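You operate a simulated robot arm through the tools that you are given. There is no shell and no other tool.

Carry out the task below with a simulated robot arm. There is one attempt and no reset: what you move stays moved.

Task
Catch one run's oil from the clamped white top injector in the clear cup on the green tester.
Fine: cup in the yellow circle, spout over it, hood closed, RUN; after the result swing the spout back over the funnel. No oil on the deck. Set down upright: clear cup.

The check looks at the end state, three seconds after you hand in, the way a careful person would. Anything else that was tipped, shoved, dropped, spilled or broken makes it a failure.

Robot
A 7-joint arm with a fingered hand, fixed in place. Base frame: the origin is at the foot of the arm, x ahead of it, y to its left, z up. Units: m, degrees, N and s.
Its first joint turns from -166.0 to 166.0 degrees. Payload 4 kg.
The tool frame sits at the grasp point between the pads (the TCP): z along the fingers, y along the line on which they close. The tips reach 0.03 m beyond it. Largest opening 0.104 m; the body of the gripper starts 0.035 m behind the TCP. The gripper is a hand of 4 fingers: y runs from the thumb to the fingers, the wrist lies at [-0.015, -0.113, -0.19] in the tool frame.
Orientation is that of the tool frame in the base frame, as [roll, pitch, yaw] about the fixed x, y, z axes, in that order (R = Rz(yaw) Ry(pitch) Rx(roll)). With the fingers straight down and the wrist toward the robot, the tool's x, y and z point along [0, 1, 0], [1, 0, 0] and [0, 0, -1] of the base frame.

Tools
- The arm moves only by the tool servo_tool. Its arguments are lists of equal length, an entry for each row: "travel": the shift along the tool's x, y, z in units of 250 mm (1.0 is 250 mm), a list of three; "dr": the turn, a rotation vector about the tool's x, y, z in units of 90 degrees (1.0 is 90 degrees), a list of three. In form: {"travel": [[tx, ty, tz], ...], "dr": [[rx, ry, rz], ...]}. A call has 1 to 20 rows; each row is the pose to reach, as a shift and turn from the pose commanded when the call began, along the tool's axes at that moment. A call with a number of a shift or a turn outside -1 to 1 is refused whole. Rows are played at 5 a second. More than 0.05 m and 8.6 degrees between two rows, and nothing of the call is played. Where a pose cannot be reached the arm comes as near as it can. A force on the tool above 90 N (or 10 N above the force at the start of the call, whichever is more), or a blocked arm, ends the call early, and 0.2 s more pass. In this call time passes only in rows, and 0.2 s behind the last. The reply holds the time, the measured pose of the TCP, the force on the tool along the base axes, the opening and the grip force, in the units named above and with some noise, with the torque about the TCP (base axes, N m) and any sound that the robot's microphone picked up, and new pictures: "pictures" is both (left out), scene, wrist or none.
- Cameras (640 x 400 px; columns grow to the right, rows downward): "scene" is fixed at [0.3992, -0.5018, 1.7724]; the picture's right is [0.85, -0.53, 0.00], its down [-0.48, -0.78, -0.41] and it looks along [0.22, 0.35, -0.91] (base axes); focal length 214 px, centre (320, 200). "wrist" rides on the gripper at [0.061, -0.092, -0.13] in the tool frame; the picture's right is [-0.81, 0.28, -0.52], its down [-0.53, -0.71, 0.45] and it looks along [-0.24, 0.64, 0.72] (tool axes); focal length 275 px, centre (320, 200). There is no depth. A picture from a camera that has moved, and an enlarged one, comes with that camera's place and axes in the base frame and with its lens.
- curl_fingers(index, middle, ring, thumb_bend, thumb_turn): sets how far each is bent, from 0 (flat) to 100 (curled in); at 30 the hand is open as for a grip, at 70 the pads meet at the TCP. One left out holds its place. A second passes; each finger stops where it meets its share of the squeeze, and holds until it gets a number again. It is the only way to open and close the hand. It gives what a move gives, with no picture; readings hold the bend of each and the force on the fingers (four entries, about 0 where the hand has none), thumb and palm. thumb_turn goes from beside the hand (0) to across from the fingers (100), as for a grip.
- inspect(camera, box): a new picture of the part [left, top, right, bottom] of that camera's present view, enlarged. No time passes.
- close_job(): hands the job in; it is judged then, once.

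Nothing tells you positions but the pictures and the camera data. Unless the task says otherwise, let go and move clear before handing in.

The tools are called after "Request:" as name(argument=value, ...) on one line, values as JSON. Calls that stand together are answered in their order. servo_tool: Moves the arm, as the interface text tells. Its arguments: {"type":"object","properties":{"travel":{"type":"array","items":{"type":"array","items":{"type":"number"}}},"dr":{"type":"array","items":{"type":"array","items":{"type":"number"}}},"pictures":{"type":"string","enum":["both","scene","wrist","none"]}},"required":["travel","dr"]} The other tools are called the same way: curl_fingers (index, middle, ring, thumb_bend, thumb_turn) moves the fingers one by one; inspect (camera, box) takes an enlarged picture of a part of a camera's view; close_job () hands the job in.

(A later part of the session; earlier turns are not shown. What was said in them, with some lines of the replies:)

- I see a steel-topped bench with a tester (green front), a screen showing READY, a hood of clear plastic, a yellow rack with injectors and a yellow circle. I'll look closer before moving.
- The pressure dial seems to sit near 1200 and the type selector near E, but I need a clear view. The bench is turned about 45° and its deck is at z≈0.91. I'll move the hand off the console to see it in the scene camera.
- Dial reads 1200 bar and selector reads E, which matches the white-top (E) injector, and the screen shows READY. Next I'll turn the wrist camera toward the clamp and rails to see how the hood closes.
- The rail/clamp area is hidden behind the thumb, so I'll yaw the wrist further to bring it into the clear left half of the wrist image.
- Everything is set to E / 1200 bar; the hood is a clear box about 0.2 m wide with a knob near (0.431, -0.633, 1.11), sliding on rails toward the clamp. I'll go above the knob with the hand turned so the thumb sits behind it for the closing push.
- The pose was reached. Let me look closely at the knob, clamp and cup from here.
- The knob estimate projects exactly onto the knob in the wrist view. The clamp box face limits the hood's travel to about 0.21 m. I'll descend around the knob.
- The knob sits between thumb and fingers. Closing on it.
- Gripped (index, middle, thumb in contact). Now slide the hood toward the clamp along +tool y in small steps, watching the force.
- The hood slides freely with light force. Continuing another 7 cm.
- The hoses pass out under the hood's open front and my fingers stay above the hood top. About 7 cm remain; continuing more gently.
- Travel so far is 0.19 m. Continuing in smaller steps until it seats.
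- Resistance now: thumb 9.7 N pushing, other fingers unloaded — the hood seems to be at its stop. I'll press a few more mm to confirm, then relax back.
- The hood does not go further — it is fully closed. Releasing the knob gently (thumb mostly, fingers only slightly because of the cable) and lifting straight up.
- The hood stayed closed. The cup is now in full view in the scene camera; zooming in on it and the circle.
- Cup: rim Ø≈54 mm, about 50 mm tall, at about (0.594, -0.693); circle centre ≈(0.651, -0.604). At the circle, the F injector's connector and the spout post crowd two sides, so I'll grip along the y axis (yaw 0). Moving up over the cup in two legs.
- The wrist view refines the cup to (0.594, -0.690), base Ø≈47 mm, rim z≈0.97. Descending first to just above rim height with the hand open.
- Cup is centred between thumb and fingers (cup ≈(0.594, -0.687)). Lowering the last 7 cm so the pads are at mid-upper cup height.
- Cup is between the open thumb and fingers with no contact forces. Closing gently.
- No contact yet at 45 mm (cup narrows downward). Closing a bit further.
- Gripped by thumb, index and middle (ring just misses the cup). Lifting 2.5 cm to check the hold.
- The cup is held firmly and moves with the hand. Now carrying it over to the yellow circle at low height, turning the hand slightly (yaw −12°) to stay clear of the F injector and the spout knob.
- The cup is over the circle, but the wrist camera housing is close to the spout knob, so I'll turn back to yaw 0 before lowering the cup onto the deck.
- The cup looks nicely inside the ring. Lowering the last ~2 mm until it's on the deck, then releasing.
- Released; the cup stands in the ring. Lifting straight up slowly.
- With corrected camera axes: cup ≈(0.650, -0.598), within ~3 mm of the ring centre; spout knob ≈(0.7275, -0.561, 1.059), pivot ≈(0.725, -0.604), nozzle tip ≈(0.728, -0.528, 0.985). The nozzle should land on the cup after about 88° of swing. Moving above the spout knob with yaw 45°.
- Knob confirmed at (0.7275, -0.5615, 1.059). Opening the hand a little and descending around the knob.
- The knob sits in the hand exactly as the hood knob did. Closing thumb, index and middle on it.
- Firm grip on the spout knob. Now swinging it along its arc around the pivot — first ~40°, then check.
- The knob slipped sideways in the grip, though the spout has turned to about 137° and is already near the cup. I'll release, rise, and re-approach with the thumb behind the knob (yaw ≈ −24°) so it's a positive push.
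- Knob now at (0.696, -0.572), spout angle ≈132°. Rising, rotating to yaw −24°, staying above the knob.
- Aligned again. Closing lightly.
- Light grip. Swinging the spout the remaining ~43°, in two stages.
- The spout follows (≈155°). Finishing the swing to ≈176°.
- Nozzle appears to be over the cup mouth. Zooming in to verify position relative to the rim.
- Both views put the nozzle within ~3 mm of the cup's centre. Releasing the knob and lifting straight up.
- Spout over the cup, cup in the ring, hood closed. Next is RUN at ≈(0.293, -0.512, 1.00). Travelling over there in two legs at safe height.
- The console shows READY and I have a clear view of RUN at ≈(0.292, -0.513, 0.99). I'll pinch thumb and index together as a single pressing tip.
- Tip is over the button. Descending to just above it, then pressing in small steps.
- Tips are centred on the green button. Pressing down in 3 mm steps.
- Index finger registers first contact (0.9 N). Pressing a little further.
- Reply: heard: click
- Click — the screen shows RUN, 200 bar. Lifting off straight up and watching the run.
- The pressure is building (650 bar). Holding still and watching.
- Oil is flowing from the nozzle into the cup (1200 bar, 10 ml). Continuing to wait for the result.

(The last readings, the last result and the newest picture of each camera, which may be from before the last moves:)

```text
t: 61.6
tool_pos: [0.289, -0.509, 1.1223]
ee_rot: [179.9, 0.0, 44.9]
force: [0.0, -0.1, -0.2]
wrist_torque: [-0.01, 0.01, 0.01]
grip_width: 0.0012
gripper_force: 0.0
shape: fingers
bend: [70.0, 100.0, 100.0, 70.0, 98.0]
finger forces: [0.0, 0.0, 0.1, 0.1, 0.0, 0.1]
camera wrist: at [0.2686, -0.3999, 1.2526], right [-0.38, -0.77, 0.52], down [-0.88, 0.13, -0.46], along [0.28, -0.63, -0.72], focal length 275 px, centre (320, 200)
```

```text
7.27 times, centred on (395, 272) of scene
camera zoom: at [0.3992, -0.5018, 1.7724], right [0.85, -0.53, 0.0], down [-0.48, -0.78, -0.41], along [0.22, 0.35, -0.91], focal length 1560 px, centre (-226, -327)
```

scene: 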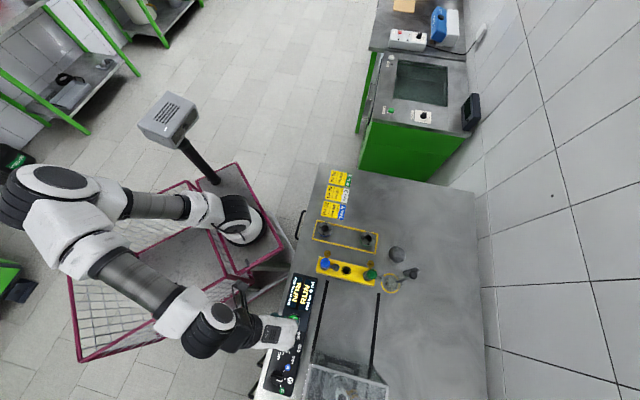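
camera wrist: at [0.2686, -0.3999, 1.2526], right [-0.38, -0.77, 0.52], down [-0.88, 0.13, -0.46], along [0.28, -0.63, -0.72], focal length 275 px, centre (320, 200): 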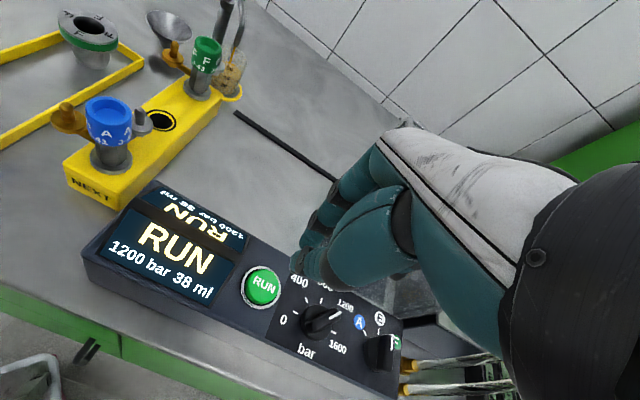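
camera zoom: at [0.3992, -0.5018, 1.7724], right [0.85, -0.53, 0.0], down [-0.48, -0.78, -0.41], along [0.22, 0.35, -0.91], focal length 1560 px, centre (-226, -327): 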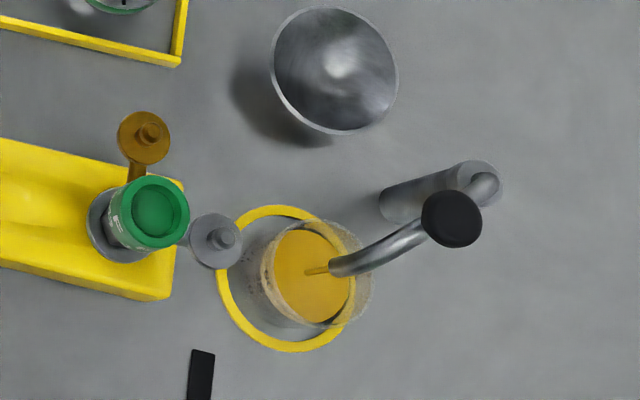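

38 ml and still running. Waiting further.

Request:
servo_tool(travel=[[0, 0, 0], [0, 0, 0], [0, 0, 0], [0, 0, 0], [0, 0, 0], [0, 0, 0], [0, 0, 0], [0, 0, 0], [0, 0, 0], [0, 0, 0], [0, 0, 0], [0, 0, 0], [0, 0, 0], [0, 0, 0], [0, 0, 0]], dr=[[0, 0, 0], [0, 0, 0], [0, 0, 0], [0, 0, 0], [0, 0, 0], [0, 0, 0], [0, 0, 0], [0, 0, 0], [0, 0, 0], [0, 0, 0], [0, 0, 0], [0, 0, 0], [0, 0, 0], [0, 0, 0], [0, 0, 0]], pictures="wrist")

Request:
inspect(camera="scene", box=[365, 245, 425, 300])

```text
t: 64.8
tool_pos: [0.2899, -0.5081, 1.1209]
ee_rot: [179.9, 0.1, 44.9]
force: [-0.9, 0.4, 0.4]
wrist_torque: [0.01, -0.02, -0.03]
grip_width: 0.0012
gripper_force: 0.1
shape: fingers
bend: [70.0, 100.0, 100.0, 70.0, 98.0]
finger forces: [0.1, 0.0, 0.0, 0.0, 0.0, 0.0]
camera wrist: at [0.2686, -0.3999, 1.2526], right [-0.38, -0.77, 0.52], down [-0.88, 0.13, -0.46], along [0.28, -0.63, -0.72], focal length 275 px, centre (320, 200)
```

wrist: 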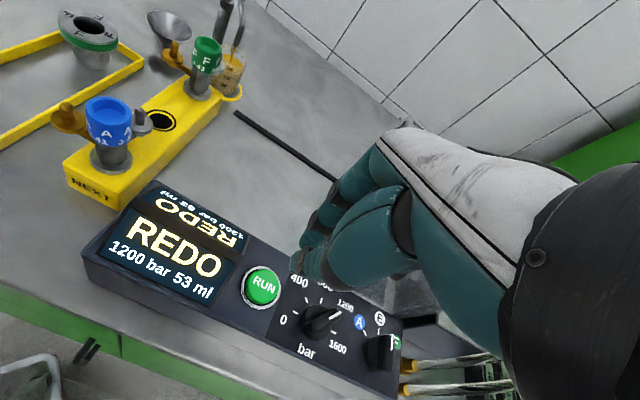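

```text
7.27 times, centred on (395, 272) of scene
camera zoom: at [0.3992, -0.5018, 1.7724], right [0.85, -0.53, 0.0], down [-0.48, -0.78, -0.41], along [0.22, 0.35, -0.91], focal length 1560 px, centre (-226, -327)
```

zoom: 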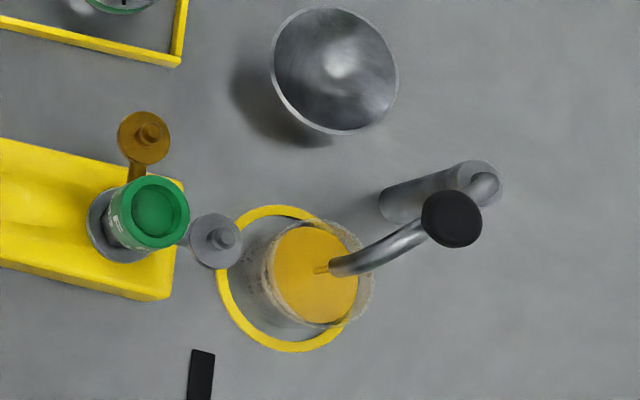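

Result is in: REDO, 1200 bar, 53 ml. A thread of oil still shows at the nozzle, so I'll wait for the dripping to stop before swinging the spout.

Request:
servo_tool(travel=[[0, 0, 0], [0, 0, 0], [0, 0, 0], [0, 0, 0], [0, 0, 0], [0, 0, 0], [0, 0, 0], [0, 0, 0], [0, 0, 0], [0, 0, 0], [0, 0, 0], [0, 0, 0], [0, 0, 0], [0, 0, 0], [0, 0, 0]], dr=[[0, 0, 0], [0, 0, 0], [0, 0, 0], [0, 0, 0], [0, 0, 0], [0, 0, 0], [0, 0, 0], [0, 0, 0], [0, 0, 0], [0, 0, 0], [0, 0, 0], [0, 0, 0], [0, 0, 0], [0, 0, 0], [0, 0, 0]], pictures="wrist")

Request:
inspect(camera="scene", box=[380, 260, 410, 290])

Request:
inspect(camera="wrist", box=[190, 20, 260, 110])

```text
t: 68.0
tool_pos: [0.2882, -0.5076, 1.1202]
ee_rot: [179.9, 0.0, 44.9]
force: [-0.4, 0.1, 0.1]
wrist_torque: [0.04, -0.01, -0.01]
grip_width: 0.0009
gripper_force: 0.1
shape: fingers
bend: [70.0, 100.0, 100.0, 70.0, 98.0]
finger forces: [0.0, 0.0, 0.0, 0.0, 0.1, 0.1]
camera wrist: at [0.2686, -0.3999, 1.2526], right [-0.38, -0.77, 0.52], down [-0.88, 0.13, -0.46], along [0.28, -0.63, -0.72], focal length 275 px, centre (320, 200)
```

wrist: 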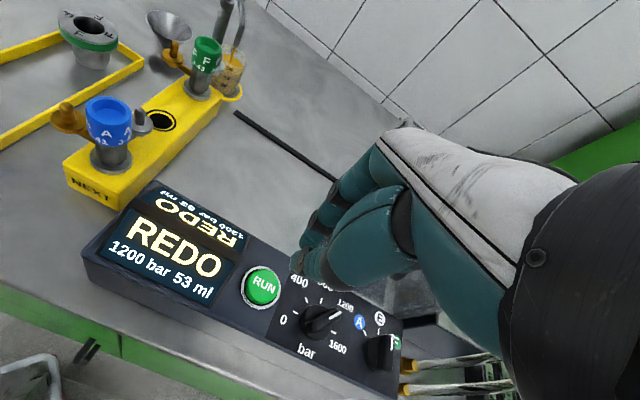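

```text
13.33 times, centred on (395, 275) of scene
camera zoom: at [0.3992, -0.5018, 1.7724], right [0.85, -0.53, 0.0], down [-0.48, -0.78, -0.41], along [0.22, 0.35, -0.91], focal length 2860 px, centre (-680, -800)
```

zoom: 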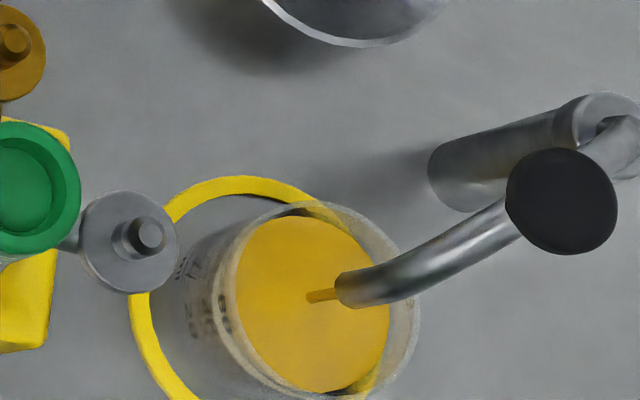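

```text
4.44 times, centred on (225, 65) of wrist
camera zoom: at [0.2686, -0.3999, 1.2526], right [-0.38, -0.77, 0.52], down [-0.88, 0.13, -0.46], along [0.28, -0.63, -0.72], focal length 1224 px, centre (742, 800)
```

zoom: 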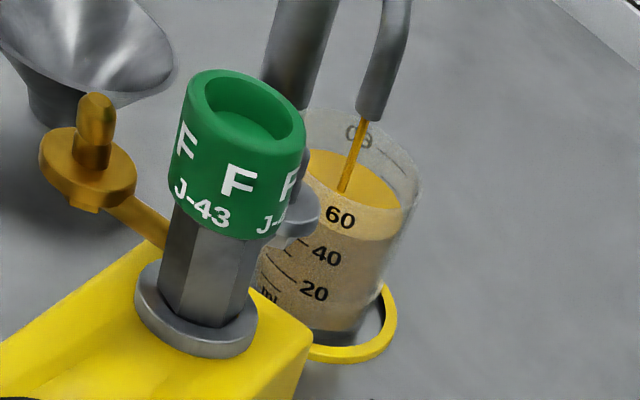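

The stream persists after the result. I'll check whether the level is still rising or the stream is thinning by waiting a bit more.

Request:
servo_tool(travel=[[0, 0, 0], [0, 0, 0], [0, 0, 0], [0, 0, 0], [0, 0, 0], [0, 0, 0], [0, 0, 0], [0, 0, 0], [0, 0, 0], [0, 0, 0]], dr=[[0, 0, 0], [0, 0, 0], [0, 0, 0], [0, 0, 0], [0, 0, 0], [0, 0, 0], [0, 0, 0], [0, 0, 0], [0, 0, 0], [0, 0, 0]], pictures="none")

Request:
inspect(camera="wrist", box=[190, 20, 260, 110])

Request:
inspect(camera="scene", box=[380, 260, 410, 290])

```text
t: 70.2
tool_pos: [0.2884, -0.5086, 1.1221]
ee_rot: [179.9, 0.1, 45.0]
force: [-0.5, 0.4, 1.0]
wrist_torque: [0.01, 0.01, -0.02]
grip_width: 0.001
gripper_force: 0.1
shape: fingers
bend: [70.0, 100.0, 100.0, 70.0, 98.0]
finger forces: [0.0, 0.1, 0.0, 0.0, 0.0, 0.0]
```

```text
4.44 times, centred on (225, 65) of wrist
camera zoom: at [0.2686, -0.3999, 1.2526], right [-0.38, -0.77, 0.52], down [-0.88, 0.13, -0.46], along [0.28, -0.63, -0.72], focal length 1224 px, centre (742, 800)
```

zoom: 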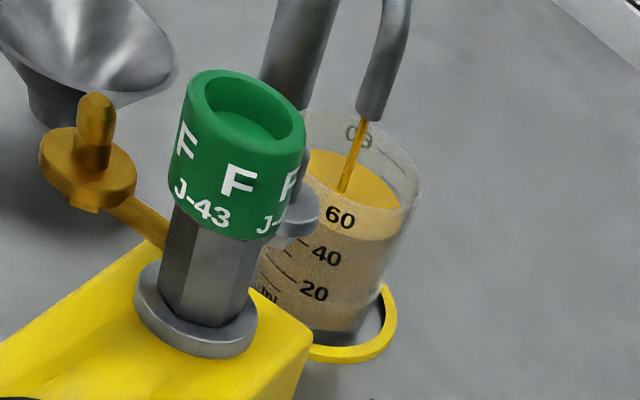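

```text
13.33 times, centred on (395, 275) of scene
camera zoom: at [0.3992, -0.5018, 1.7724], right [0.85, -0.53, 0.0], down [-0.48, -0.78, -0.41], along [0.22, 0.35, -0.91], focal length 2860 px, centre (-680, -800)
```

zoom: 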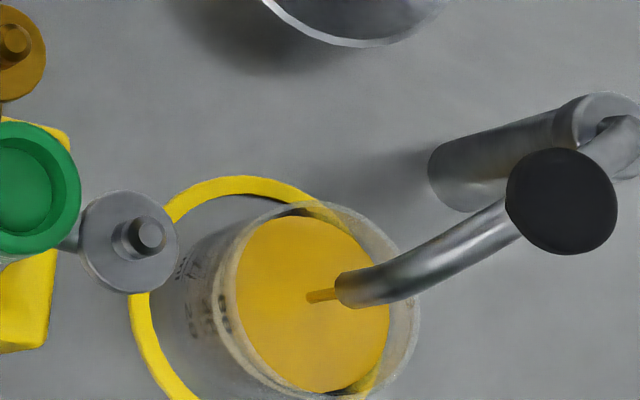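

The level is steady (no visible rise between t=68 and 70), only a thin thread remains. I'll use the waiting time to travel back toward the spout at a safe height.

Request:
servo_tool(travel=[[0.03, 0.05, -0.14], [0.1, 0.16, -0.26], [0.18, 0.28, -0.38], [0.26, 0.41, -0.46], [0.34, 0.54, -0.52], [0.424, 0.668, -0.52]], dr=[[0, 0, 0.02], [0, 0, 0.07], [0, 0, 0.12], [0, 0, 0.17], [0, 0, 0.22], [0, 0, 0.2756]], pictures="none")

Request:
curl_fingers(index=44, middle=44, ring=40, thumb_bend=38)

Request:
inspect(camera="scene", box=[365, 245, 425, 300])

```text
t: 71.6
tool_pos: [0.4851, -0.5522, 1.2534]
ee_rot: [179.9, -0.1, 20.0]
force: [-0.5, -0.2, 0.9]
wrist_torque: [0.03, -0.02, -0.02]
grip_width: 0.001
gripper_force: 0.1
shape: fingers
bend: [70.0, 100.0, 100.0, 70.0, 98.0]
finger forces: [0.0, 0.0, 0.0, 0.0, 0.0, 0.1]
```

```text
t: 72.6
tool_pos: [0.4849, -0.5523, 1.2522]
ee_rot: [179.9, 0.0, 20.2]
force: [-0.2, 0.5, -0.6]
wrist_torque: [-0.05, -0.02, 0.02]
grip_width: 0.0748
gripper_force: 0.0
shape: fingers
bend: [44.0, 44.0, 40.0, 38.0, 98.0]
finger forces: [0.0, 0.0, 0.0, 0.0, 0.0, 0.0]
```

```text
7.27 times, centred on (395, 272) of scene
camera zoom: at [0.3992, -0.5018, 1.7724], right [0.85, -0.53, 0.0], down [-0.48, -0.78, -0.41], along [0.22, 0.35, -0.91], focal length 1560 px, centre (-226, -327)
```

zoom: 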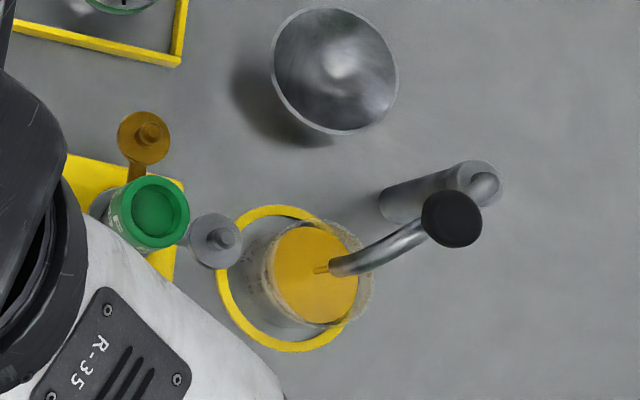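

Request:
servo_tool(travel=[[0.11, 0.077, 0], [0.22, 0.153, 0], [0.335, 0.23, 0.05], [0.45, 0.31, 0.11], [0.56, 0.385, 0.18], [0.67, 0.46, 0.248]], dr=[[0, 0, 0.042], [0, 0, 0.084], [0, 0, 0.126], [0, 0, 0.168], [0, 0, 0.21], [0, 0, 0.251]])

Request:
inspect(camera="wrist", box=[180, 240, 360, 400])

Request:
inspect(camera="scene", box=[380, 260, 410, 290])

```text
t: 74.0
tool_pos: [0.6805, -0.6031, 1.19]
ee_rot: [179.9, -0.1, -2.6]
force: [-0.1, -0.1, 0.5]
wrist_torque: [-0.02, -0.01, 0.02]
grip_width: 0.0747
gripper_force: 0.1
shape: fingers
bend: [44.0, 44.0, 40.0, 38.0, 98.0]
finger forces: [0.0, 0.1, 0.1, 0.0, 0.1, 0.0]
camera wrist: at [0.7464, -0.5129, 1.3216], right [-0.82, -0.24, 0.52], down [-0.5, 0.74, -0.46], along [-0.27, -0.63, -0.72], focal length 275 px, centre (320, 200)
```

scene: 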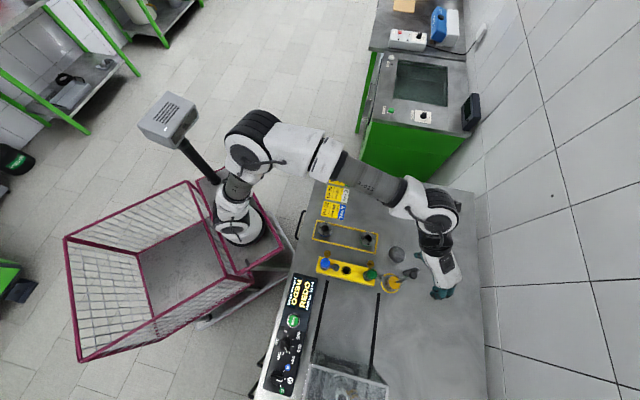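
wrist: 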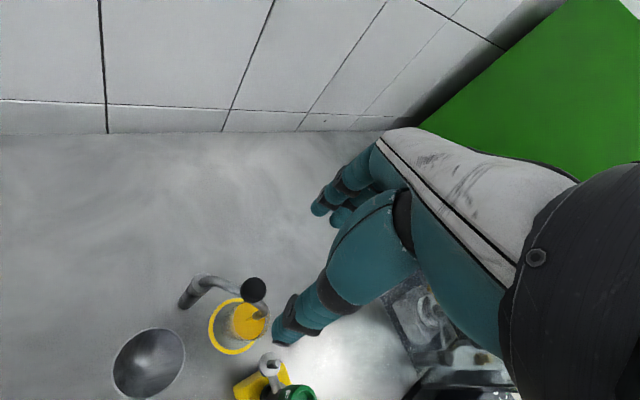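

```text
2.50 times, centred on (270, 320) of wrist
camera zoom: at [0.7464, -0.5129, 1.3216], right [-0.82, -0.24, 0.52], down [-0.5, 0.74, -0.46], along [-0.27, -0.63, -0.72], focal length 688 px, centre (445, -100)
```

zoom: 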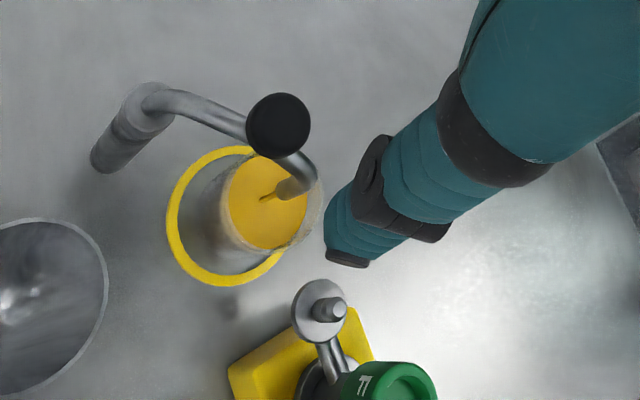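

```text
13.33 times, centred on (395, 275) of scene
camera zoom: at [0.3992, -0.5018, 1.7724], right [0.85, -0.53, 0.0], down [-0.48, -0.78, -0.41], along [0.22, 0.35, -0.91], focal length 2860 px, centre (-680, -800)
```

zoom: 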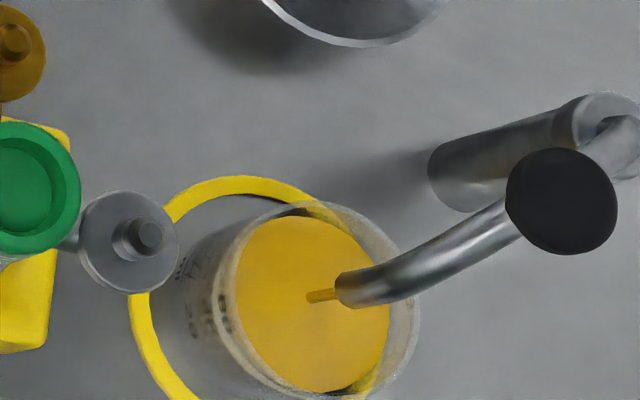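

The thread still shows. Waiting in place a few more seconds before touching the spout.

Request:
servo_tool(travel=[[0, 0, 0], [0, 0, 0], [0, 0, 0], [0, 0, 0], [0, 0, 0], [0, 0, 0], [0, 0, 0], [0, 0, 0], [0, 0, 0], [0, 0, 0], [0, 0, 0], [0, 0, 0], [0, 0, 0], [0, 0, 0], [0, 0, 0], [0, 0, 0], [0, 0, 0], [0, 0, 0], [0, 0, 0], [0, 0, 0]], dr=[[0, 0, 0], [0, 0, 0], [0, 0, 0], [0, 0, 0], [0, 0, 0], [0, 0, 0], [0, 0, 0], [0, 0, 0], [0, 0, 0], [0, 0, 0], [0, 0, 0], [0, 0, 0], [0, 0, 0], [0, 0, 0], [0, 0, 0], [0, 0, 0], [0, 0, 0], [0, 0, 0], [0, 0, 0], [0, 0, 0]], pictures="none")

Request:
inspect(camera="scene", box=[380, 260, 410, 290])

Request:
inspect(camera="wrist", box=[220, 280, 290, 350])

Request:
inspect(camera="scene", box=[270, 260, 330, 310])

```text
t: 78.2
tool_pos: [0.6811, -0.6016, 1.1882]
ee_rot: [180.0, 0.0, -2.5]
force: [0.2, -1.0, -0.5]
wrist_torque: [-0.01, 0.02, -0.02]
grip_width: 0.075
gripper_force: 0.0
shape: fingers
bend: [44.0, 44.0, 40.0, 38.0, 98.0]
finger forces: [0.0, 0.1, 0.0, 0.0, 0.0, 0.1]
```

```text
13.33 times, centred on (395, 275) of scene
camera zoom: at [0.3992, -0.5018, 1.7724], right [0.85, -0.53, 0.0], down [-0.48, -0.78, -0.41], along [0.22, 0.35, -0.91], focal length 2860 px, centre (-680, -800)
```

zoom: 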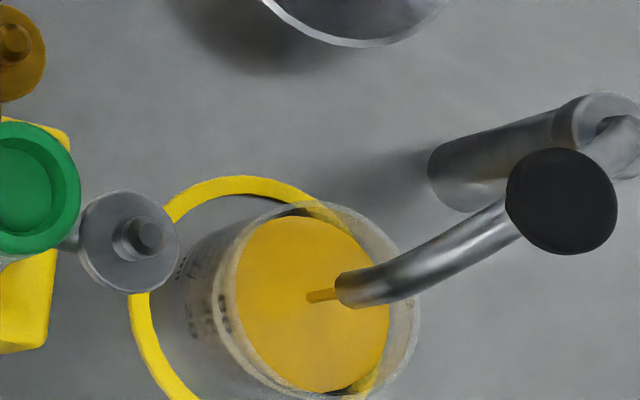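

```text
5.71 times, centred on (255, 315) of wrist
camera zoom: at [0.7471, -0.5126, 1.3207], right [-0.82, -0.24, 0.52], down [-0.5, 0.74, -0.46], along [-0.27, -0.63, -0.72], focal length 1573 px, centre (691, -457)
```

zoom: 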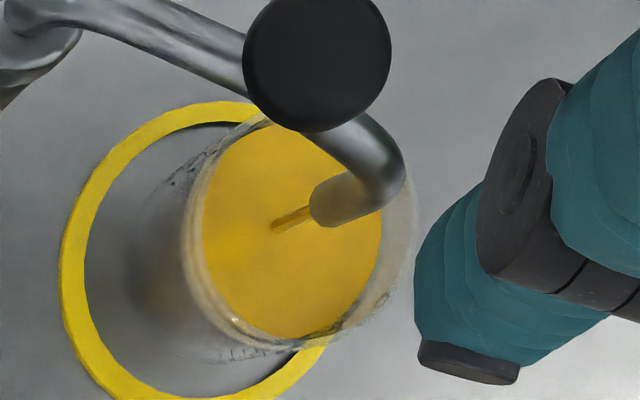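

```text
8.00 times, centred on (300, 285) of scene
camera zoom: at [0.3992, -0.5018, 1.7724], right [0.85, -0.53, 0.0], down [-0.48, -0.78, -0.41], along [0.22, 0.35, -0.91], focal length 1716 px, centre (480, -480)
```

zoom: 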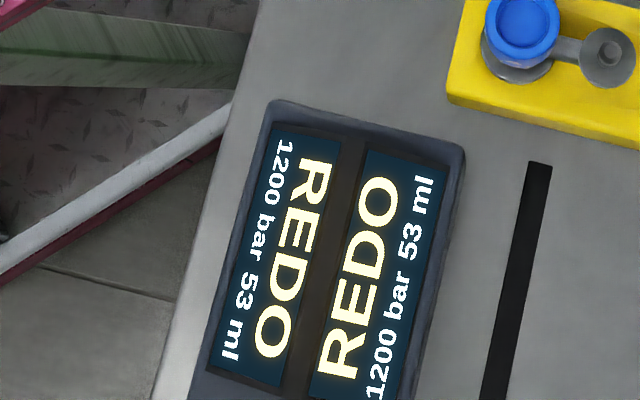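

The level is not rising (identical over 10 s), but a thread is still hanging at the nozzle. No hurry — I'll keep waiting to see if it stops.

Request:
servo_tool(travel=[[0, 0, 0], [0, 0, 0], [0, 0, 0], [0, 0, 0], [0, 0, 0], [0, 0, 0], [0, 0, 0], [0, 0, 0], [0, 0, 0], [0, 0, 0], [0, 0, 0], [0, 0, 0], [0, 0, 0], [0, 0, 0], [0, 0, 0], [0, 0, 0], [0, 0, 0], [0, 0, 0], [0, 0, 0], [0, 0, 0]], dr=[[0, 0, 0], [0, 0, 0], [0, 0, 0], [0, 0, 0], [0, 0, 0], [0, 0, 0], [0, 0, 0], [0, 0, 0], [0, 0, 0], [0, 0, 0], [0, 0, 0], [0, 0, 0], [0, 0, 0], [0, 0, 0], [0, 0, 0], [0, 0, 0], [0, 0, 0], [0, 0, 0], [0, 0, 0], [0, 0, 0]], pictures="none")

Request:
servo_tool(travel=[[0, 0, 0], [0, 0, 0], [0, 0, 0], [0, 0, 0], [0, 0, 0], [0, 0, 0], [0, 0, 0], [0, 0, 0], [0, 0, 0], [0, 0, 0], [0, 0, 0], [0, 0, 0], [0, 0, 0], [0, 0, 0], [0, 0, 0], [0, 0, 0], [0, 0, 0], [0, 0, 0], [0, 0, 0], [0, 0, 0]], dr=[[0, 0, 0], [0, 0, 0], [0, 0, 0], [0, 0, 0], [0, 0, 0], [0, 0, 0], [0, 0, 0], [0, 0, 0], [0, 0, 0], [0, 0, 0], [0, 0, 0], [0, 0, 0], [0, 0, 0], [0, 0, 0], [0, 0, 0], [0, 0, 0], [0, 0, 0], [0, 0, 0], [0, 0, 0], [0, 0, 0]], pictures="none")

Request:
inspect(camera="scene", box=[380, 260, 410, 290])

Request:
inspect(camera="wrist", box=[220, 280, 290, 350])

```text
t: 82.4
tool_pos: [0.6814, -0.6022, 1.19]
ee_rot: [-180.0, -0.1, -2.6]
force: [0.4, 0.1, -0.2]
wrist_torque: [-0.01, 0.02, 0.01]
grip_width: 0.075
gripper_force: 0.1
shape: fingers
bend: [44.0, 44.0, 40.0, 38.0, 98.0]
finger forces: [0.0, 0.0, 0.1, 0.1, 0.1, 0.0]
```

```text
t: 86.6
tool_pos: [0.6818, -0.6026, 1.1895]
ee_rot: [180.0, -0.1, -2.5]
force: [-0.2, 0.0, -0.8]
wrist_torque: [-0.03, -0.02, -0.02]
grip_width: 0.0747
gripper_force: 0.1
shape: fingers
bend: [44.0, 44.0, 40.0, 38.0, 98.0]
finger forces: [0.0, 0.0, 0.1, 0.0, 0.0, 0.0]
```

```text
13.33 times, centred on (395, 275) of scene
camera zoom: at [0.3992, -0.5018, 1.7724], right [0.85, -0.53, 0.0], down [-0.48, -0.78, -0.41], along [0.22, 0.35, -0.91], focal length 2860 px, centre (-680, -800)
```

zoom: 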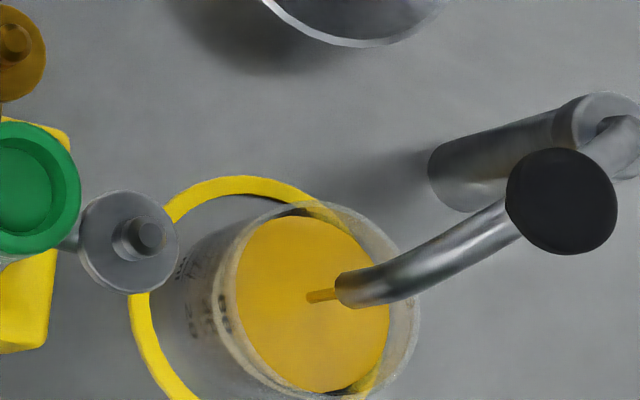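

```text
5.71 times, centred on (255, 315) of wrist
camera zoom: at [0.7471, -0.5126, 1.3207], right [-0.82, -0.24, 0.52], down [-0.5, 0.74, -0.46], along [-0.27, -0.63, -0.72], focal length 1573 px, centre (691, -457)
```

zoom: 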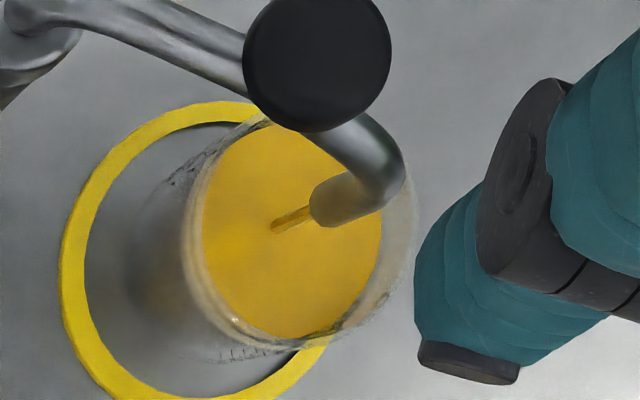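

The level and thread have been completely static for 20 s, so nothing is flowing any more — it's a hanging film, and the run is over. Descending around the spout knob for the return swing.

Request:
servo_tool(travel=[[0.007, -0.004, 0.12], [0.014, -0.0075, 0.24], [0.014, -0.0075, 0.34], [0.014, -0.0075, 0.402]], dr=[[0, 0, 0], [0, 0, 0], [0, 0, 0], [0, 0, 0]], pictures="wrist")

Request:
inspect(camera="wrist", box=[180, 140, 400, 380])

```text
t: 87.6
tool_pos: [0.6834, -0.6004, 1.089]
ee_rot: [179.9, -0.2, -2.4]
force: [0.1, -0.3, 0.0]
wrist_torque: [0.01, 0.02, 0.0]
grip_width: 0.0748
gripper_force: 0.0
shape: fingers
bend: [44.0, 44.0, 40.0, 38.0, 98.0]
finger forces: [0.0, 0.0, 0.0, 0.0, 0.1, 0.0]
camera wrist: at [0.7498, -0.5097, 1.22], right [-0.82, -0.24, 0.52], down [-0.5, 0.74, -0.46], along [-0.27, -0.63, -0.72], focal length 275 px, centre (320, 200)
```

wrist: 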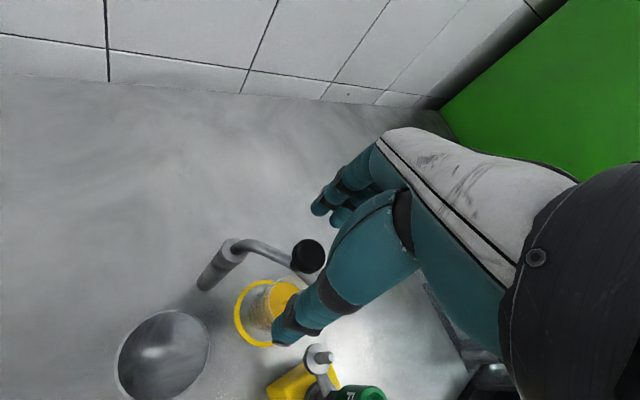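

```text
1.67 times, centred on (290, 260) of wrist
camera zoom: at [0.7498, -0.5097, 1.22], right [-0.82, -0.24, 0.52], down [-0.5, 0.74, -0.46], along [-0.27, -0.63, -0.72], focal length 459 px, centre (370, 100)
```

zoom: 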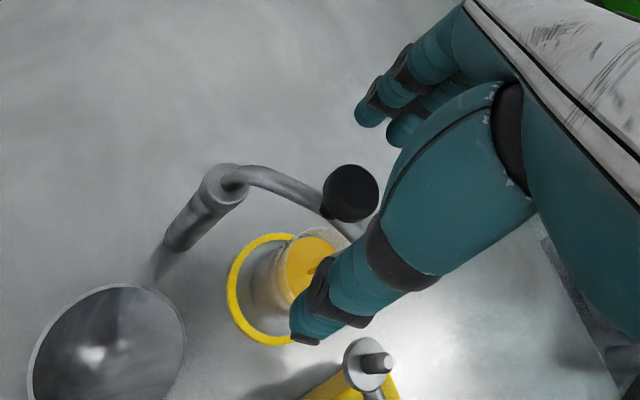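

Request:
curl_fingers(index=67, middle=68, thumb_bend=68)

Request:
inspect(camera="wrist", box=[180, 140, 400, 380])

```text
t: 88.6
tool_pos: [0.6839, -0.6006, 1.0897]
ee_rot: [-180.0, -0.1, -2.5]
force: [-0.4, -0.2, -0.4]
wrist_torque: [-0.03, 0.01, 0.0]
grip_width: 0.014
gripper_force: 2.1
shape: fingers
bend: [65.0, 67.0, 40.0, 65.0, 97.0]
finger forces: [1.3, 0.8, 0.0, 0.0, 1.8, 0.0]
```

```text
1.67 times, centred on (290, 260) of wrist
camera zoom: at [0.7499, -0.5096, 1.2201], right [-0.82, -0.24, 0.52], down [-0.5, 0.74, -0.46], along [-0.27, -0.63, -0.72], focal length 459 px, centre (370, 100)
```

zoom: 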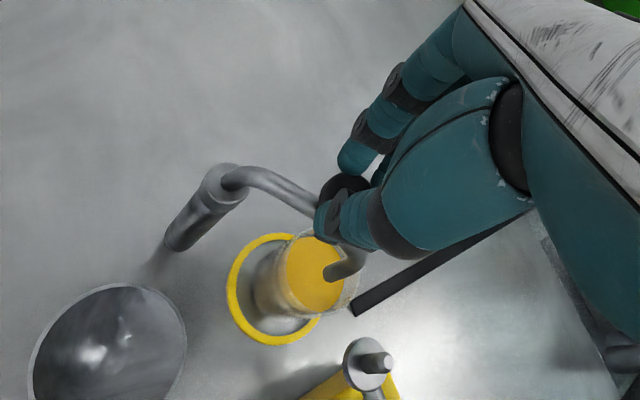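

Light, even grip. Swinging the spout back toward the funnel in one continuous arc, with the hand turning along; first part to ≈130°.

Request:
servo_tool(travel=[[0.0012, -0.0177, 0], [0.0062, -0.0407, 0], [0.0141, -0.0631, 0], [0.0252, -0.0844, 0], [0.0387, -0.1034, 0]], dr=[[0, 0, 0.03], [0, 0, 0.06], [0, 0, 0.09], [0, 0, 0.12], [0, 0, 0.15]], pictures="wrist")

Request:
inspect(camera="wrist", box=[180, 140, 400, 380])

```text
t: 89.8
tool_pos: [0.6963, -0.5746, 1.0892]
ee_rot: [180.0, -0.1, -16.1]
force: [1.3, -0.9, 1.7]
wrist_torque: [-0.05, -0.01, -0.01]
grip_width: 0.0125
gripper_force: 2.0
shape: fingers
bend: [65.0, 67.0, 40.0, 66.0, 96.0]
finger forces: [1.2, 1.1, 0.1, 0.1, 1.9, 0.0]
camera wrist: at [0.7805, -0.5032, 1.2206], right [-0.86, -0.04, 0.52], down [-0.31, 0.83, -0.46], along [-0.41, -0.55, -0.72], focal length 275 px, centre (320, 200)
```

wrist: 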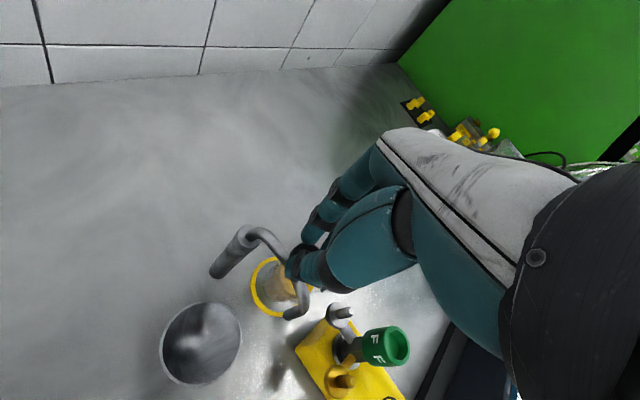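

```text
1.67 times, centred on (290, 260) of wrist
camera zoom: at [0.7805, -0.5032, 1.2206], right [-0.86, -0.04, 0.52], down [-0.31, 0.83, -0.46], along [-0.41, -0.55, -0.72], focal length 459 px, centre (370, 100)
```

zoom: 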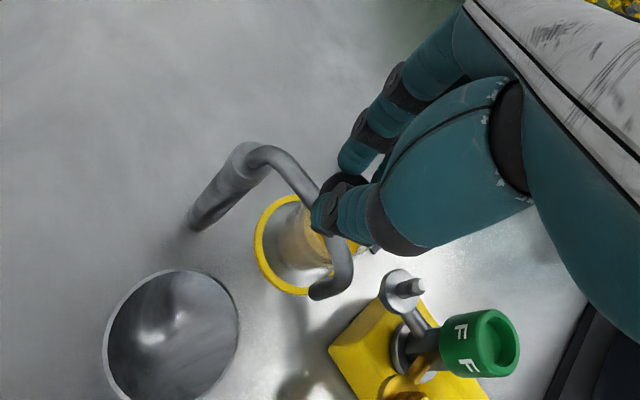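

The spout follows cleanly at ≈138° with no oil thread visible. Continuing the arc to the funnel.

Request:
servo_tool(travel=[[0.0119, -0.0209, 0], [0.0265, -0.0393, 0], [0.0434, -0.0558, 0], [0.0626, -0.0701, 0]], dr=[[0, 0, 0.035], [0, 0, 0.07], [0, 0, 0.105], [0, 0, 0.14]], pictures="wrist")

Request:
inspect(camera="wrist", box=[180, 140, 400, 380])

```text
t: 90.8
tool_pos: [0.7156, -0.5623, 1.0898]
ee_rot: [180.0, -0.1, -28.7]
force: [-0.5, -2.8, 3.5]
wrist_torque: [-0.08, 0.04, -0.02]
grip_width: 0.0124
gripper_force: 3.5
shape: fingers
bend: [64.0, 67.0, 40.0, 68.0, 96.0]
finger forces: [3.3, 1.5, 0.0, 0.1, 2.4, 0.1]
camera wrist: at [0.8135, -0.5105, 1.2204], right [-0.84, 0.15, 0.52], down [-0.12, 0.88, -0.46], along [-0.52, -0.45, -0.72], focal length 275 px, centre (320, 200)
```

wrist: 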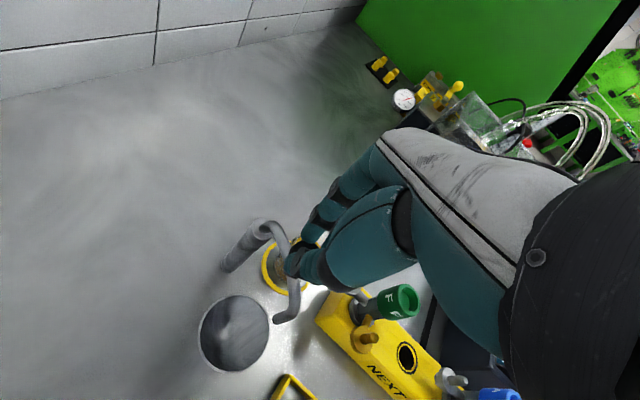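

```text
1.67 times, centred on (290, 260) of wrist
camera zoom: at [0.8135, -0.5105, 1.2204], right [-0.84, 0.15, 0.52], down [-0.12, 0.88, -0.46], along [-0.52, -0.45, -0.72], focal length 459 px, centre (370, 100)
```

zoom: 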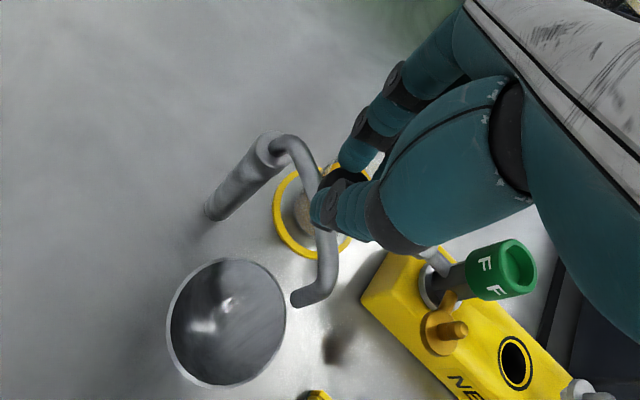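

≈106° now, grip still good. Last 19° to put the nozzle over the funnel.

Request:
servo_tool(travel=[[0.018, -0.0154, 0], [0.038, -0.0281, 0], [0.0487, -0.0335, 0]], dr=[[0, 0, 0.03], [0, 0, 0.06], [0, 0, 0.08]])

Request:
inspect(camera="wrist", box=[180, 140, 400, 380])

Request:
inspect(camera="scene", box=[365, 235, 425, 300])

```text
t: 91.6
tool_pos: [0.7283, -0.5606, 1.089]
ee_rot: [180.0, -0.1, -35.9]
force: [-8.1, -1.6, 3.7]
wrist_torque: [-0.01, 0.29, -0.06]
grip_width: 0.0118
gripper_force: 4.8
shape: fingers
bend: [64.0, 66.0, 40.0, 68.0, 97.0]
finger forces: [2.6, 6.4, 0.1, 0.1, 0.6, 0.0]
camera wrist: at [0.8334, -0.5224, 1.2209], right [-0.82, 0.25, 0.52], down [-0.01, 0.89, -0.46], along [-0.58, -0.38, -0.72], focal length 275 px, centre (320, 200)
```

scene: 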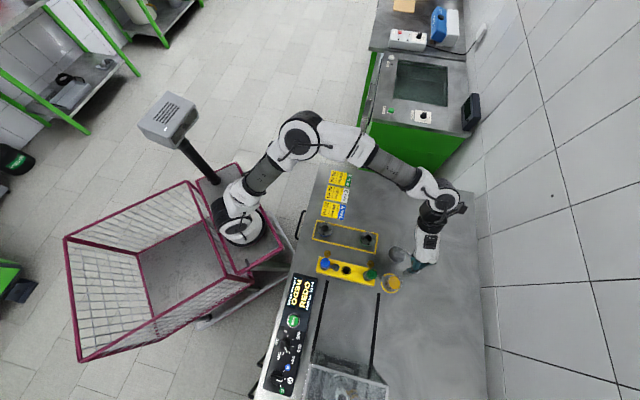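
wrist: 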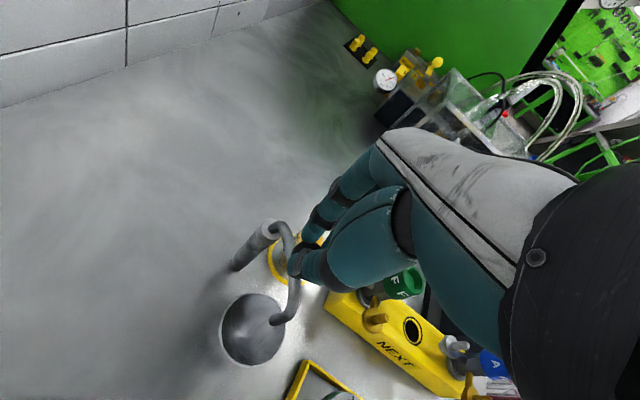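

```text
1.67 times, centred on (290, 260) of wrist
camera zoom: at [0.8334, -0.5224, 1.2209], right [-0.82, 0.25, 0.52], down [-0.01, 0.89, -0.46], along [-0.58, -0.38, -0.72], focal length 459 px, centre (370, 100)
```

zoom: 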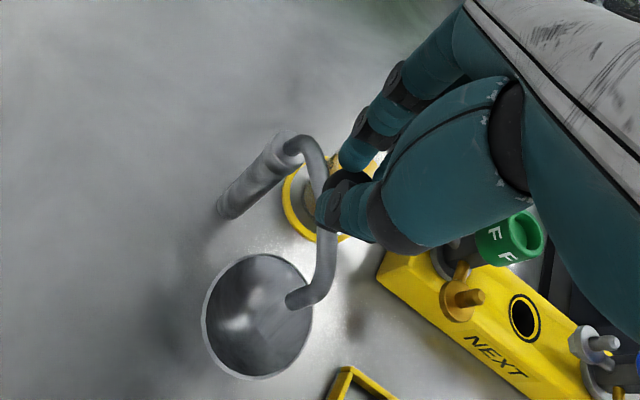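

```text
6.15 times, centred on (395, 268) of scene
camera zoom: at [0.3992, -0.5018, 1.7724], right [0.85, -0.53, 0.0], down [-0.48, -0.78, -0.41], along [0.22, 0.35, -0.91], focal length 1320 px, centre (-142, -215)
```

zoom: 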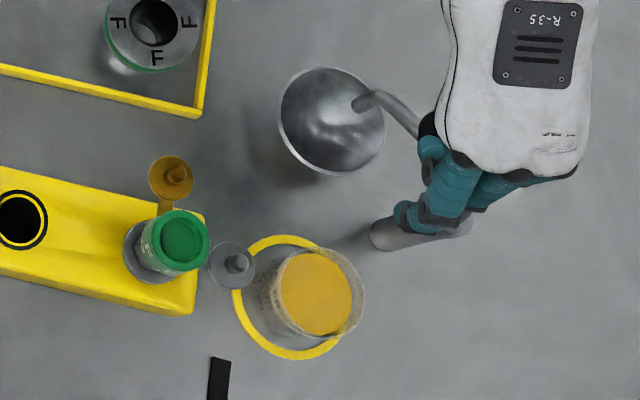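

The nozzle is back over the funnel at the same spot as at the start, and I feel the stop. Releasing and lifting straight up.

Request:
curl_fingers(index=44, middle=44, thumb_bend=38)

Request:
servo_tool(travel=[[0, 0, -0.06], [0, 0, -0.14], [0, 0, -0.28], [0, 0, -0.42]], dr=[[0, 0, 0], [0, 0, 0], [0, 0, 0], [0, 0, 0]])

Request:
inspect(camera="scene", box=[365, 235, 425, 300])

Request:
inspect(camera="wrist", box=[160, 220, 360, 400])

```text
t: 92.6
tool_pos: [0.7301, -0.5617, 1.0895]
ee_rot: [-179.9, -0.1, -35.8]
force: [-0.4, -0.5, -0.5]
wrist_torque: [-0.01, 0.01, 0.03]
grip_width: 0.0748
gripper_force: 0.1
shape: fingers
bend: [44.0, 44.0, 40.0, 38.0, 97.0]
finger forces: [0.0, 0.0, 0.0, 0.0, 0.0, 0.0]
```

```text
t: 93.6
tool_pos: [0.734, -0.5607, 1.1939]
ee_rot: [180.0, -0.1, -35.8]
force: [0.0, 1.0, 0.6]
wrist_torque: [-0.01, 0.03, -0.02]
grip_width: 0.0749
gripper_force: 0.0
shape: fingers
bend: [44.0, 44.0, 40.0, 38.0, 97.0]
finger forces: [0.0, 0.1, 0.0, 0.0, 0.0, 0.0]
camera wrist: at [0.8368, -0.5214, 1.3256], right [-0.82, 0.25, 0.52], down [-0.01, 0.89, -0.46], along [-0.57, -0.38, -0.72], focal length 275 px, centre (320, 200)
```

scene: 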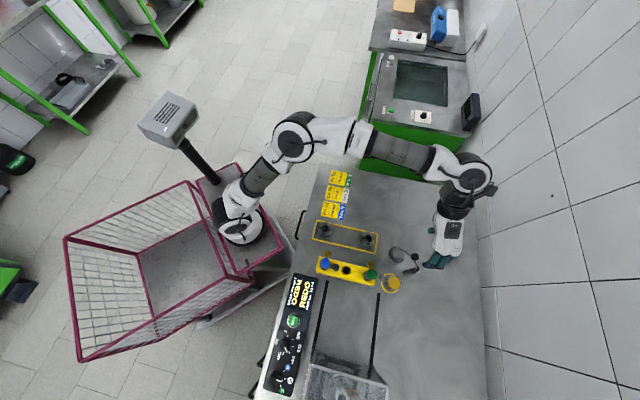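
wrist: 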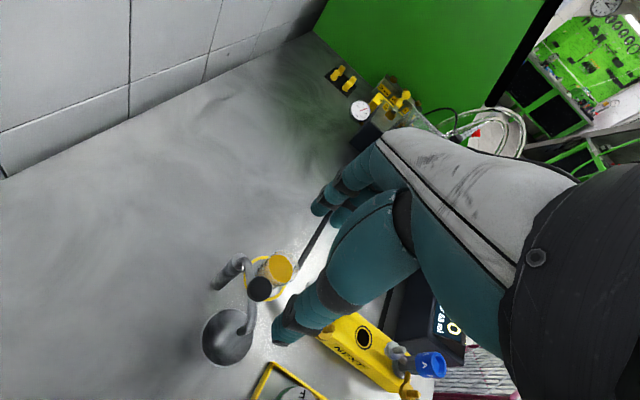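

```text
6.15 times, centred on (395, 268) of scene
camera zoom: at [0.3992, -0.5018, 1.7724], right [0.85, -0.53, 0.0], down [-0.48, -0.78, -0.41], along [0.22, 0.35, -0.91], focal length 1320 px, centre (-142, -215)
```

zoom: 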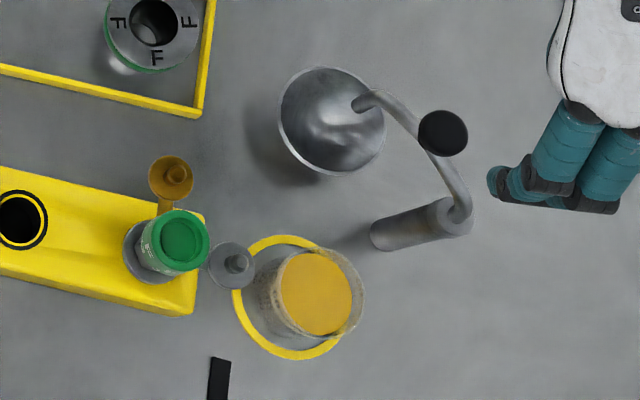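

```text
2.22 times, centred on (260, 310) of wrist
camera zoom: at [0.8368, -0.5214, 1.3256], right [-0.82, 0.25, 0.52], down [-0.01, 0.89, -0.46], along [-0.57, -0.38, -0.72], focal length 612 px, centre (453, -44)
```

zoom: 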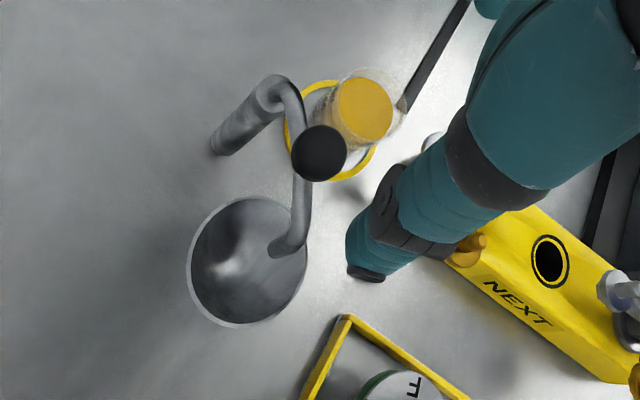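

Cup upright with the oil in the ring, spout over the funnel, deck clean. Moving the hand well clear before handing in.

Request:
servo_tool(travel=[[0, 0, -0.18], [-0.09, 0, -0.33], [-0.25, -0.005, -0.424], [-0.42, -0.01, -0.424], [-0.59, -0.015, -0.424], [-0.76, -0.02, -0.424], [-0.924, -0.024, -0.424]], dr=[[0, 0, 0], [0, 0, -0.06], [0, 0, -0.13], [0, 0, -0.2], [0, 0, -0.27], [0, 0, -0.34], [0, 0, -0.4]])

Request:
inspect(camera="scene", box=[350, 220, 450, 330])

Request:
inspect(camera="scene", box=[255, 270, 400, 400])

```text
t: 95.2
tool_pos: [0.5476, -0.4217, 1.2987]
ee_rot: [179.9, -0.1, 0.3]
force: [1.6, 0.0, 0.0]
wrist_torque: [0.0, 0.02, 0.0]
grip_width: 0.0751
gripper_force: 0.1
shape: fingers
bend: [44.0, 44.0, 40.0, 38.0, 97.0]
finger forces: [0.0, 0.0, 0.0, 0.1, 0.0, 0.1]
camera wrist: at [0.6087, -0.3282, 1.4295], right [-0.81, -0.28, 0.52], down [-0.54, 0.71, -0.46], along [-0.24, -0.65, -0.72], focal length 275 px, centre (320, 200)
```

scene: 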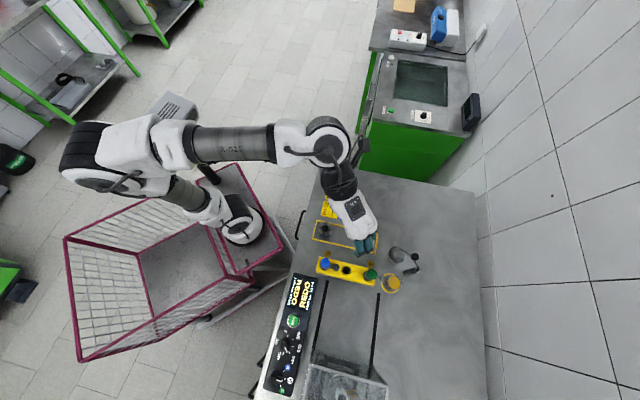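
wrist: 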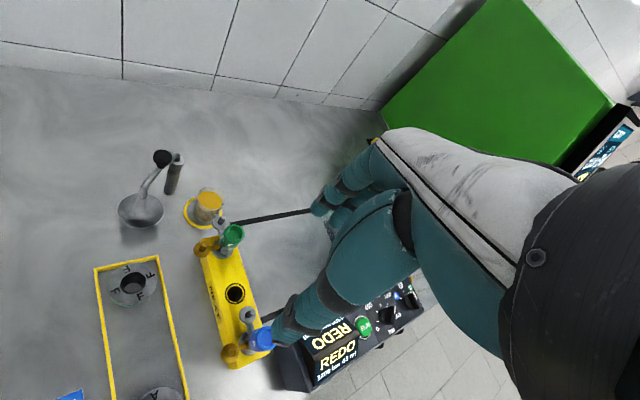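

```text
3.64 times, centred on (400, 275) of scene
camera zoom: at [0.3992, -0.5018, 1.7724], right [0.85, -0.53, 0.0], down [-0.48, -0.78, -0.41], along [0.22, 0.35, -0.91], focal length 780 px, centre (29, -73)
```

zoom: 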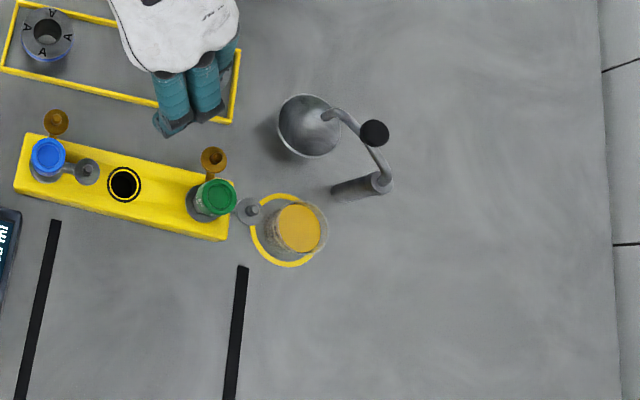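

```text
3.08 times, centred on (328, 335) of scene
camera zoom: at [0.3992, -0.5018, 1.7724], right [0.85, -0.53, 0.0], down [-0.48, -0.78, -0.41], along [0.22, 0.35, -0.91], focal length 660 px, centre (297, -215)
```

zoom: 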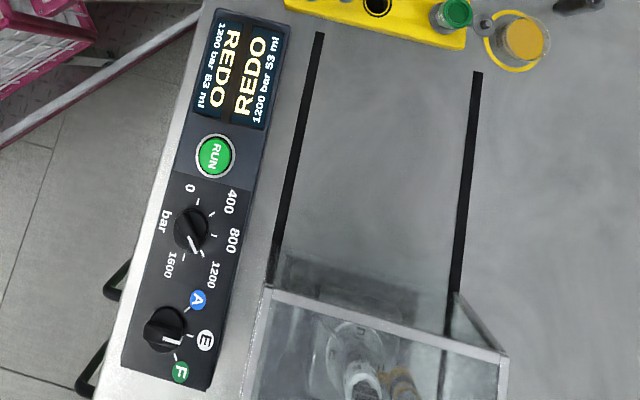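

Final close look for any oil drops along the spout's path.

Request:
inspect(camera="scene", box=[370, 240, 420, 300])

Request:
inspect(camera="wrist", box=[100, 140, 240, 250])

```text
6.67 times, centred on (395, 270) of scene
camera zoom: at [0.3992, -0.5018, 1.7724], right [0.85, -0.53, 0.0], down [-0.48, -0.78, -0.41], along [0.22, 0.35, -0.91], focal length 1430 px, centre (-180, -267)
```

zoom: 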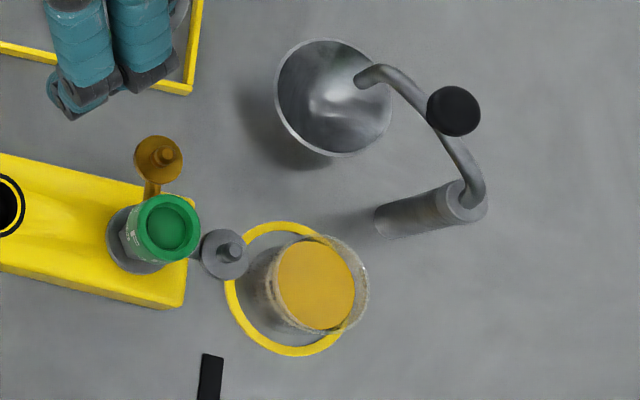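

```text
3.64 times, centred on (170, 195) of wrist
camera zoom: at [0.6087, -0.3282, 1.4295], right [-0.81, -0.28, 0.52], down [-0.54, 0.71, -0.46], along [-0.24, -0.65, -0.72], focal length 1001 px, centre (866, 218)
```

zoom: 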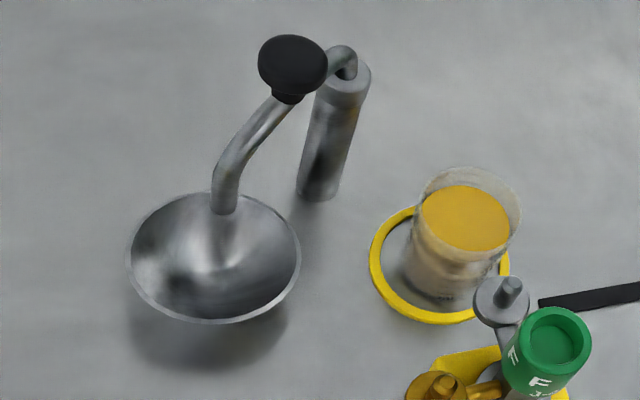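

The deck is clean and the cup stands upright inside the yellow circle holding the run's oil. The spout is over the funnel, the hood is closed and the hand is clear, so I'm handing in.

Request:
close_job()

```text
The job is handed in.
```

The job is handed in. One run's oil from the clamped white-top (E) injector is in the clear cup, which stands upright inside the yellow circle.

- **Settings:** I left the dial at 1200 bar and the selector at E. Both already matched the white-top injector, so I did not touch them.
- **Result:** The tester showed "REDO", 1200 bar, 53 ml. The E type label allows a return of up to 40 ml, so the injector is over its limit.
- **Spout:** It is back over the funnel, in the same spot where it started. A thin thread of oil hung at the nozzle after the result. I waited about 20 s with no change in the oil level before swinging it back.
- **Hood and deck:** The hood is fully closed against its stop. In the last close-up views I saw no oil on the deck along the spout's path, and nothing else looked shoved or tipped.

The spout's knob slipped in my grip on the first swing toward the cup. I re-gripped it and finished the swing before pressing RUN.
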